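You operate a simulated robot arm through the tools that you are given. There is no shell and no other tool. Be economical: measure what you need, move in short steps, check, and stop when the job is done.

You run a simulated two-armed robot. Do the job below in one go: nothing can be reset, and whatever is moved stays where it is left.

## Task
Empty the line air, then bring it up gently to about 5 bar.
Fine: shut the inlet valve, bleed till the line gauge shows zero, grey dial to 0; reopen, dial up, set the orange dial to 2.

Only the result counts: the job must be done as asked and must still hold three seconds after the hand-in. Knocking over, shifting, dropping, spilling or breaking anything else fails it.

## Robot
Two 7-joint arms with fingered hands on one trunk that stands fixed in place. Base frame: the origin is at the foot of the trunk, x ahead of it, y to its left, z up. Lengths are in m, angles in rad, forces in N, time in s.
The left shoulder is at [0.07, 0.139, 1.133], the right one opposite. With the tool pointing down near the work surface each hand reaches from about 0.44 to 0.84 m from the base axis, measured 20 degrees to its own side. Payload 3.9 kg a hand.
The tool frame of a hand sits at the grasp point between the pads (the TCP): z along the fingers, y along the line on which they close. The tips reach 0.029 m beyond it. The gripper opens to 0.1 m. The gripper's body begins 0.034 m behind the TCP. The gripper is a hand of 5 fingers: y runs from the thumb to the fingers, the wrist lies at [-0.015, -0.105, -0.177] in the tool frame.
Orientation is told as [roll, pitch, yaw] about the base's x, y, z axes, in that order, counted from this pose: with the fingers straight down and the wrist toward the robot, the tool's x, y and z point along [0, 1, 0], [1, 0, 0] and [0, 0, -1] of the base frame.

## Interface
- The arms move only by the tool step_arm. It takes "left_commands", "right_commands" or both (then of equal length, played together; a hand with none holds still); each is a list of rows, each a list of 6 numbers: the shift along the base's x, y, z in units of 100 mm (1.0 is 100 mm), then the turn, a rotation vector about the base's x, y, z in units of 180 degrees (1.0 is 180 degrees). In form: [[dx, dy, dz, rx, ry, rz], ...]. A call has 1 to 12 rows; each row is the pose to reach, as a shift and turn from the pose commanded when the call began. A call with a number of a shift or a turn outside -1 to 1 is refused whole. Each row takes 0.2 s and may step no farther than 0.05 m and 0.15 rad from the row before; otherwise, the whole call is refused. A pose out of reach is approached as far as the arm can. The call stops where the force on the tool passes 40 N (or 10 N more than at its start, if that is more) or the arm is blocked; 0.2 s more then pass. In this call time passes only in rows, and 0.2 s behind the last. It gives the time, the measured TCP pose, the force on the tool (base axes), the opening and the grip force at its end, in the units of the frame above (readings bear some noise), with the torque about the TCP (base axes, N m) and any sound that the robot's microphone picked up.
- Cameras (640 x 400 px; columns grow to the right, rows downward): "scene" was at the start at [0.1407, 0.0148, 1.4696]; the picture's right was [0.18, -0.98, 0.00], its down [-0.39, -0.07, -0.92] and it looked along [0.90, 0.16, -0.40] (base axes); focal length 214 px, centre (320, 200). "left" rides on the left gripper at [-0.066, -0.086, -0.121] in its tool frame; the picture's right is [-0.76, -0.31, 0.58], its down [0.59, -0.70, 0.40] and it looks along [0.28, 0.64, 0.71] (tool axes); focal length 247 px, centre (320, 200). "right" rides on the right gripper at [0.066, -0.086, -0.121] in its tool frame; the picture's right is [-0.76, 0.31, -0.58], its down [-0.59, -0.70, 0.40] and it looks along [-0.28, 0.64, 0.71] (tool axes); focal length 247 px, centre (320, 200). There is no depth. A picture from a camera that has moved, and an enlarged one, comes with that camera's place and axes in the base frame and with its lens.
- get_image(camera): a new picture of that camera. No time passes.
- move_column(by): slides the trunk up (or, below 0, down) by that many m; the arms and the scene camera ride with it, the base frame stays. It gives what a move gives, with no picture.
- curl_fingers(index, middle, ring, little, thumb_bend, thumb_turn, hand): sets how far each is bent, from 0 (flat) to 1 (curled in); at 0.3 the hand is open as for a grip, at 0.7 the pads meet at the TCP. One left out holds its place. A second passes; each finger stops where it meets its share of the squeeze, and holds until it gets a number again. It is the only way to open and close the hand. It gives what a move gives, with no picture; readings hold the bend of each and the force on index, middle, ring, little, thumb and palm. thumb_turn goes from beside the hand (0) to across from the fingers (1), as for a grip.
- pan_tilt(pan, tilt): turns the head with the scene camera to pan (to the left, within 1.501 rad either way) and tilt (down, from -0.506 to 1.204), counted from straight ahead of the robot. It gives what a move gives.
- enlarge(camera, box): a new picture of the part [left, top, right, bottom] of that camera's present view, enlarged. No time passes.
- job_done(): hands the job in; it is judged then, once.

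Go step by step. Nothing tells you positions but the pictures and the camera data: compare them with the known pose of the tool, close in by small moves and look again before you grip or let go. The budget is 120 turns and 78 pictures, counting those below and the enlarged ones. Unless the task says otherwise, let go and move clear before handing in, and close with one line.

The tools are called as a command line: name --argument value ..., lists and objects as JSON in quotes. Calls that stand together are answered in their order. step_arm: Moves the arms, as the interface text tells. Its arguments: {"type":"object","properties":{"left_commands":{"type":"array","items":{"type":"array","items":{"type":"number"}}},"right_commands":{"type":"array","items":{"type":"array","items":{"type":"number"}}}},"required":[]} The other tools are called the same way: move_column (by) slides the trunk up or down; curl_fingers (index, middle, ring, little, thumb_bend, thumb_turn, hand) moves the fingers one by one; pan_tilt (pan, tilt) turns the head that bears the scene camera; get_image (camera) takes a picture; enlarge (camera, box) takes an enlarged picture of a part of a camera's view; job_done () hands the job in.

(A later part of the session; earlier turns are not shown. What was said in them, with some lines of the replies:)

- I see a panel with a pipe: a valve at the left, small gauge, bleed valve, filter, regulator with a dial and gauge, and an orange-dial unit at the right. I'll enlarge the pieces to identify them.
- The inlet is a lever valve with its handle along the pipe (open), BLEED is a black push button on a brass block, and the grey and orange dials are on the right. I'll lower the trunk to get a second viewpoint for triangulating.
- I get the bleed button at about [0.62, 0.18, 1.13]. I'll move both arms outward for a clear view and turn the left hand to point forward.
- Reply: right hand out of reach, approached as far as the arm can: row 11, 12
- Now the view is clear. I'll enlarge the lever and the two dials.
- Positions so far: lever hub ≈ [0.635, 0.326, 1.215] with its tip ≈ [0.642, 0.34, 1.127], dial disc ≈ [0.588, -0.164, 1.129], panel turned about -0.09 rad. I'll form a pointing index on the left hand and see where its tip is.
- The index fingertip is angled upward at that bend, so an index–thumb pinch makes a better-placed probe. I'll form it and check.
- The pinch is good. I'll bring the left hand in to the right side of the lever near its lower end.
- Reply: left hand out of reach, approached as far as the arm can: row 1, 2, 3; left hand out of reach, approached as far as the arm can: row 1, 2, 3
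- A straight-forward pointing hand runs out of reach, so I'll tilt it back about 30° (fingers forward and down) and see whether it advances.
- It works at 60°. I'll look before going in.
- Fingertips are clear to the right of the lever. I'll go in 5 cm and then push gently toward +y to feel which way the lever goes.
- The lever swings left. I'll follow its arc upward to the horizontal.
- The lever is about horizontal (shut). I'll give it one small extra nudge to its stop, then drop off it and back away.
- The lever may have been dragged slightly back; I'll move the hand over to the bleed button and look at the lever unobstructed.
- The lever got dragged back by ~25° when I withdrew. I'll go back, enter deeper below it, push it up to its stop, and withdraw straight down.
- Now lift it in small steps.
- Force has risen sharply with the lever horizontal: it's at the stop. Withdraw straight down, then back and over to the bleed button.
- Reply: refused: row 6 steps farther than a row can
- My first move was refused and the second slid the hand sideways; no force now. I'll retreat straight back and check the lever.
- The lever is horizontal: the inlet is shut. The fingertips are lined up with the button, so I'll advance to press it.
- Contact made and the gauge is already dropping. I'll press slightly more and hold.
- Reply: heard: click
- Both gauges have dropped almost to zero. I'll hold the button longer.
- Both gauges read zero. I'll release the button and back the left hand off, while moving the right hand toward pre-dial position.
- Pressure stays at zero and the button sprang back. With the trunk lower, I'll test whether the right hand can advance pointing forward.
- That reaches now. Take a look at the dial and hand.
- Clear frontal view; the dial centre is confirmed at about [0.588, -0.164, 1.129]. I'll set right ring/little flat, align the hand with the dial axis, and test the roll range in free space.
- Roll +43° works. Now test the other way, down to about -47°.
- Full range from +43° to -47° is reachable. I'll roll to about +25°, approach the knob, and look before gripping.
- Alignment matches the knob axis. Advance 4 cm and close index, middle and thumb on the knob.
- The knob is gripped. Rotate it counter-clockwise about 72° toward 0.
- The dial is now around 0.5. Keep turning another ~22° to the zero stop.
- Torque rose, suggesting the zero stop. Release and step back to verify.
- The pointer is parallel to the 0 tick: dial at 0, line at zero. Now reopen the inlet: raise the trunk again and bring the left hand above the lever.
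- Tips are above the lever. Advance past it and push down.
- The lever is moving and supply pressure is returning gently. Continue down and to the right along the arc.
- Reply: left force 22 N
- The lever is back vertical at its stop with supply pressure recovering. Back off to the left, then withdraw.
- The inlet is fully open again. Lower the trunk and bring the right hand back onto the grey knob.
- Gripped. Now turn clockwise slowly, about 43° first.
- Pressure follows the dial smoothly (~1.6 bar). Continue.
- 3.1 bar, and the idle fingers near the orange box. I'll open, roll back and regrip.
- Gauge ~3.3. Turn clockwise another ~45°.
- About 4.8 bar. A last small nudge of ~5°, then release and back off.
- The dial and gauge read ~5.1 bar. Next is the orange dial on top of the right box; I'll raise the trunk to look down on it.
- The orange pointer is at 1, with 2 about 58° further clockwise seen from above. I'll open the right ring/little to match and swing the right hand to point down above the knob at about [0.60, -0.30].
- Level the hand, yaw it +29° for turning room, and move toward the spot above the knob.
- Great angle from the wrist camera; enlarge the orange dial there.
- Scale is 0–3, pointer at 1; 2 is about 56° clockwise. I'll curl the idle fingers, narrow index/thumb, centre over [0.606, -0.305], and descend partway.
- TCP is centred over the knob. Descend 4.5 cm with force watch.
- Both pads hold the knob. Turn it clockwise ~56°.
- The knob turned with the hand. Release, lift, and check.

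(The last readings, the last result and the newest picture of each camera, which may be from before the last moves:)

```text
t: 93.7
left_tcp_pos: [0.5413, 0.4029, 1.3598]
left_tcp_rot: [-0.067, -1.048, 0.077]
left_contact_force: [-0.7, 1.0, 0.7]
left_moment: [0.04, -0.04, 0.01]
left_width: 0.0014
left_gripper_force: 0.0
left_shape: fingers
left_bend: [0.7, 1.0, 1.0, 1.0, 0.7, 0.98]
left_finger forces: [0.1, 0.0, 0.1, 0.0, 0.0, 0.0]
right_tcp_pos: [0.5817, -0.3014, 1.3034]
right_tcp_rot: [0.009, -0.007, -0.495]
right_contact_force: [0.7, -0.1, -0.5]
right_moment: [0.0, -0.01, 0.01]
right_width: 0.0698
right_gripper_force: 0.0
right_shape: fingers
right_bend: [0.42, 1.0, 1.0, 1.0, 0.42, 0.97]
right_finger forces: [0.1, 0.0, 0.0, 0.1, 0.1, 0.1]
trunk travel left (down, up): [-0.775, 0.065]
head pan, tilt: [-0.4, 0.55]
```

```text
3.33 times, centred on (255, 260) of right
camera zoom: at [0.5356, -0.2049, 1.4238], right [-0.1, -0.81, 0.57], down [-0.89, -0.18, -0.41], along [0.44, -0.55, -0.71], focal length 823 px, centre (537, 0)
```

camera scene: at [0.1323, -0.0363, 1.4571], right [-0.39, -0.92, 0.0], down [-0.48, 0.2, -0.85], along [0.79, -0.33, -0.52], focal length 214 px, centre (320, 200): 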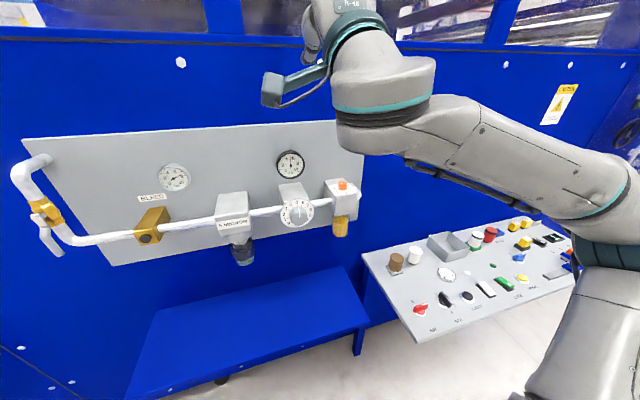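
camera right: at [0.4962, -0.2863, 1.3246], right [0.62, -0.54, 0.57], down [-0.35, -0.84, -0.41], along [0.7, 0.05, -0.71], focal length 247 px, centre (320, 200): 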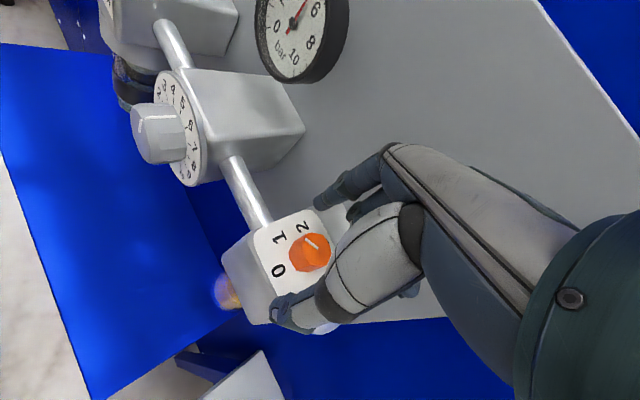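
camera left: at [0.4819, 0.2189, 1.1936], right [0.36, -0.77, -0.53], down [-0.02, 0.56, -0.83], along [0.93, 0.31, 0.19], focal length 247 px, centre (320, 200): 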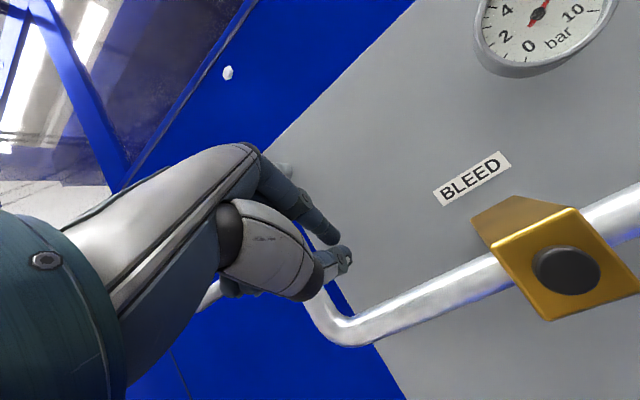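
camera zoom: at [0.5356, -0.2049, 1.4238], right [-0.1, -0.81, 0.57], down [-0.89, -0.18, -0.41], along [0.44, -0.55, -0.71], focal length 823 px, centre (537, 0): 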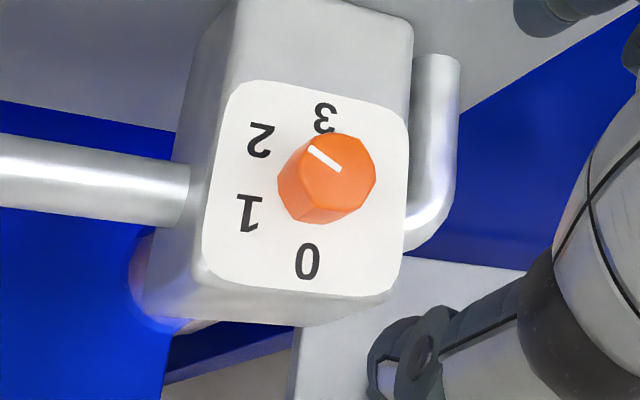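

By projecting onto the plate, the pointer is within about 4° of the 2 mark. I'll withdraw the right hand and make a final check of everything.

step_arm --right_commands '[[-0.4, 0, 0.2, 0, 0, 0], [-0.8, 0, 0.4, 0, 0, 0], [-1, -0.2, 0.6, 0, 0, 0]]'

pan_tilt --pan -0.1 --tilt 0.5

get_image --camera "scene"

enlarge --camera "scene" --box '[300, 130, 480, 260]'

```text
t: 94.5
left_tcp_pos: [0.5451, 0.4021, 1.3592]
left_tcp_rot: [-0.063, -1.046, 0.073]
left_contact_force: [0.5, -1.2, -0.1]
left_moment: [0.02, -0.01, 0.05]
left_width: 0.0011
left_gripper_force: 0.1
left_shape: fingers
left_bend: [0.7, 1.0, 1.0, 1.0, 0.7, 0.98]
left_finger forces: [0.0, 0.0, 0.0, 0.1, 0.1, 0.0]
right_tcp_pos: [0.489, -0.3322, 1.3641]
right_tcp_rot: [0.023, 0.002, -0.494]
right_contact_force: [-0.1, -0.5, 0.9]
right_moment: [0.02, 0.01, -0.01]
right_width: 0.0694
right_gripper_force: 0.0
right_shape: fingers
right_bend: [0.42, 1.0, 1.0, 1.0, 0.42, 0.98]
right_finger forces: [0.0, 0.0, 0.1, 0.0, 0.0, 0.1]
right hand out of reach, approached as far as the arm can: row 2, 3
trunk travel left (down, up): [-0.775, 0.065]
head pan, tilt: [-0.4, 0.55]
```

```text
t: 95.2
left_tcp_pos: [0.5436, 0.4045, 1.3593]
left_tcp_rot: [-0.068, -1.045, 0.076]
left_contact_force: [0.6, 0.1, 0.5]
left_moment: [-0.03, 0.0, -0.01]
left_width: 0.0014
left_gripper_force: 0.2
left_shape: fingers
left_bend: [0.7, 1.0, 1.0, 1.0, 0.7, 0.98]
left_finger forces: [0.0, 0.0, 0.0, 0.0, 0.0, 0.1]
right_tcp_pos: [0.4899, -0.3304, 1.3642]
right_tcp_rot: [0.018, 0.002, -0.5]
right_contact_force: [0.8, 1.0, 0.1]
right_moment: [-0.01, -0.01, -0.02]
right_width: 0.0697
right_gripper_force: 0.1
right_shape: fingers
right_bend: [0.42, 1.0, 1.0, 1.0, 0.42, 0.98]
right_finger forces: [0.1, 0.0, 0.0, 0.0, 0.1, 0.0]
trunk travel left (down, up): [-0.775, 0.065]
head pan, tilt: [-0.099, 0.499]
```

```text
9 pictures are left
camera scene: at [0.14, -0.01, 1.4616], right [-0.1, -0.99, 0.0], down [-0.48, 0.05, -0.88], along [0.87, -0.09, -0.48], focal length 214 px, centre (320, 200)
```

scene: 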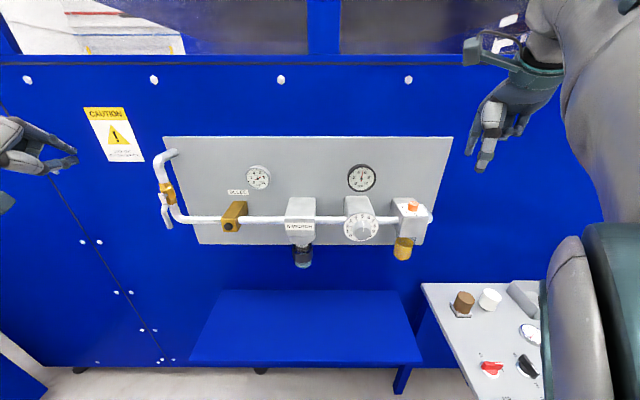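

```text
3.08 times, centred on (390, 195) of scene
camera zoom: at [0.14, -0.01, 1.4616], right [-0.1, -0.99, 0.0], down [-0.48, 0.05, -0.88], along [0.87, -0.09, -0.48], focal length 660 px, centre (105, 215)
```

zoom: 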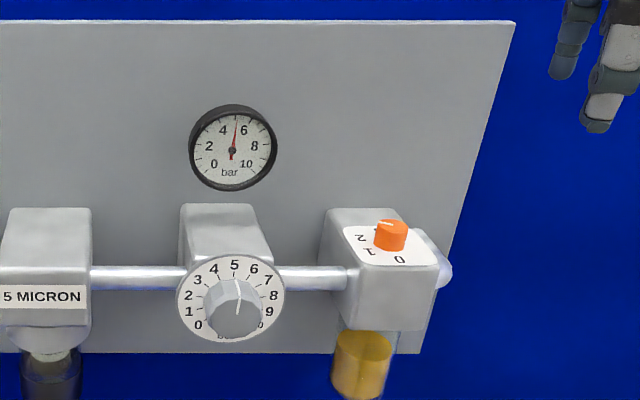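

The lever is open and vertical, the gauge reads about 5.1–5.2 bar, the orange dial is at 2, and both hands are clear with nothing disturbed. Handing in.

job_done

```text
The job is handed in.
```

The line was emptied to zero, the inlet reopened with the grey dial at 0, and the pressure brought up slowly to about 5.1 bar. The orange dial is set to 2, within about 4° of the mark.
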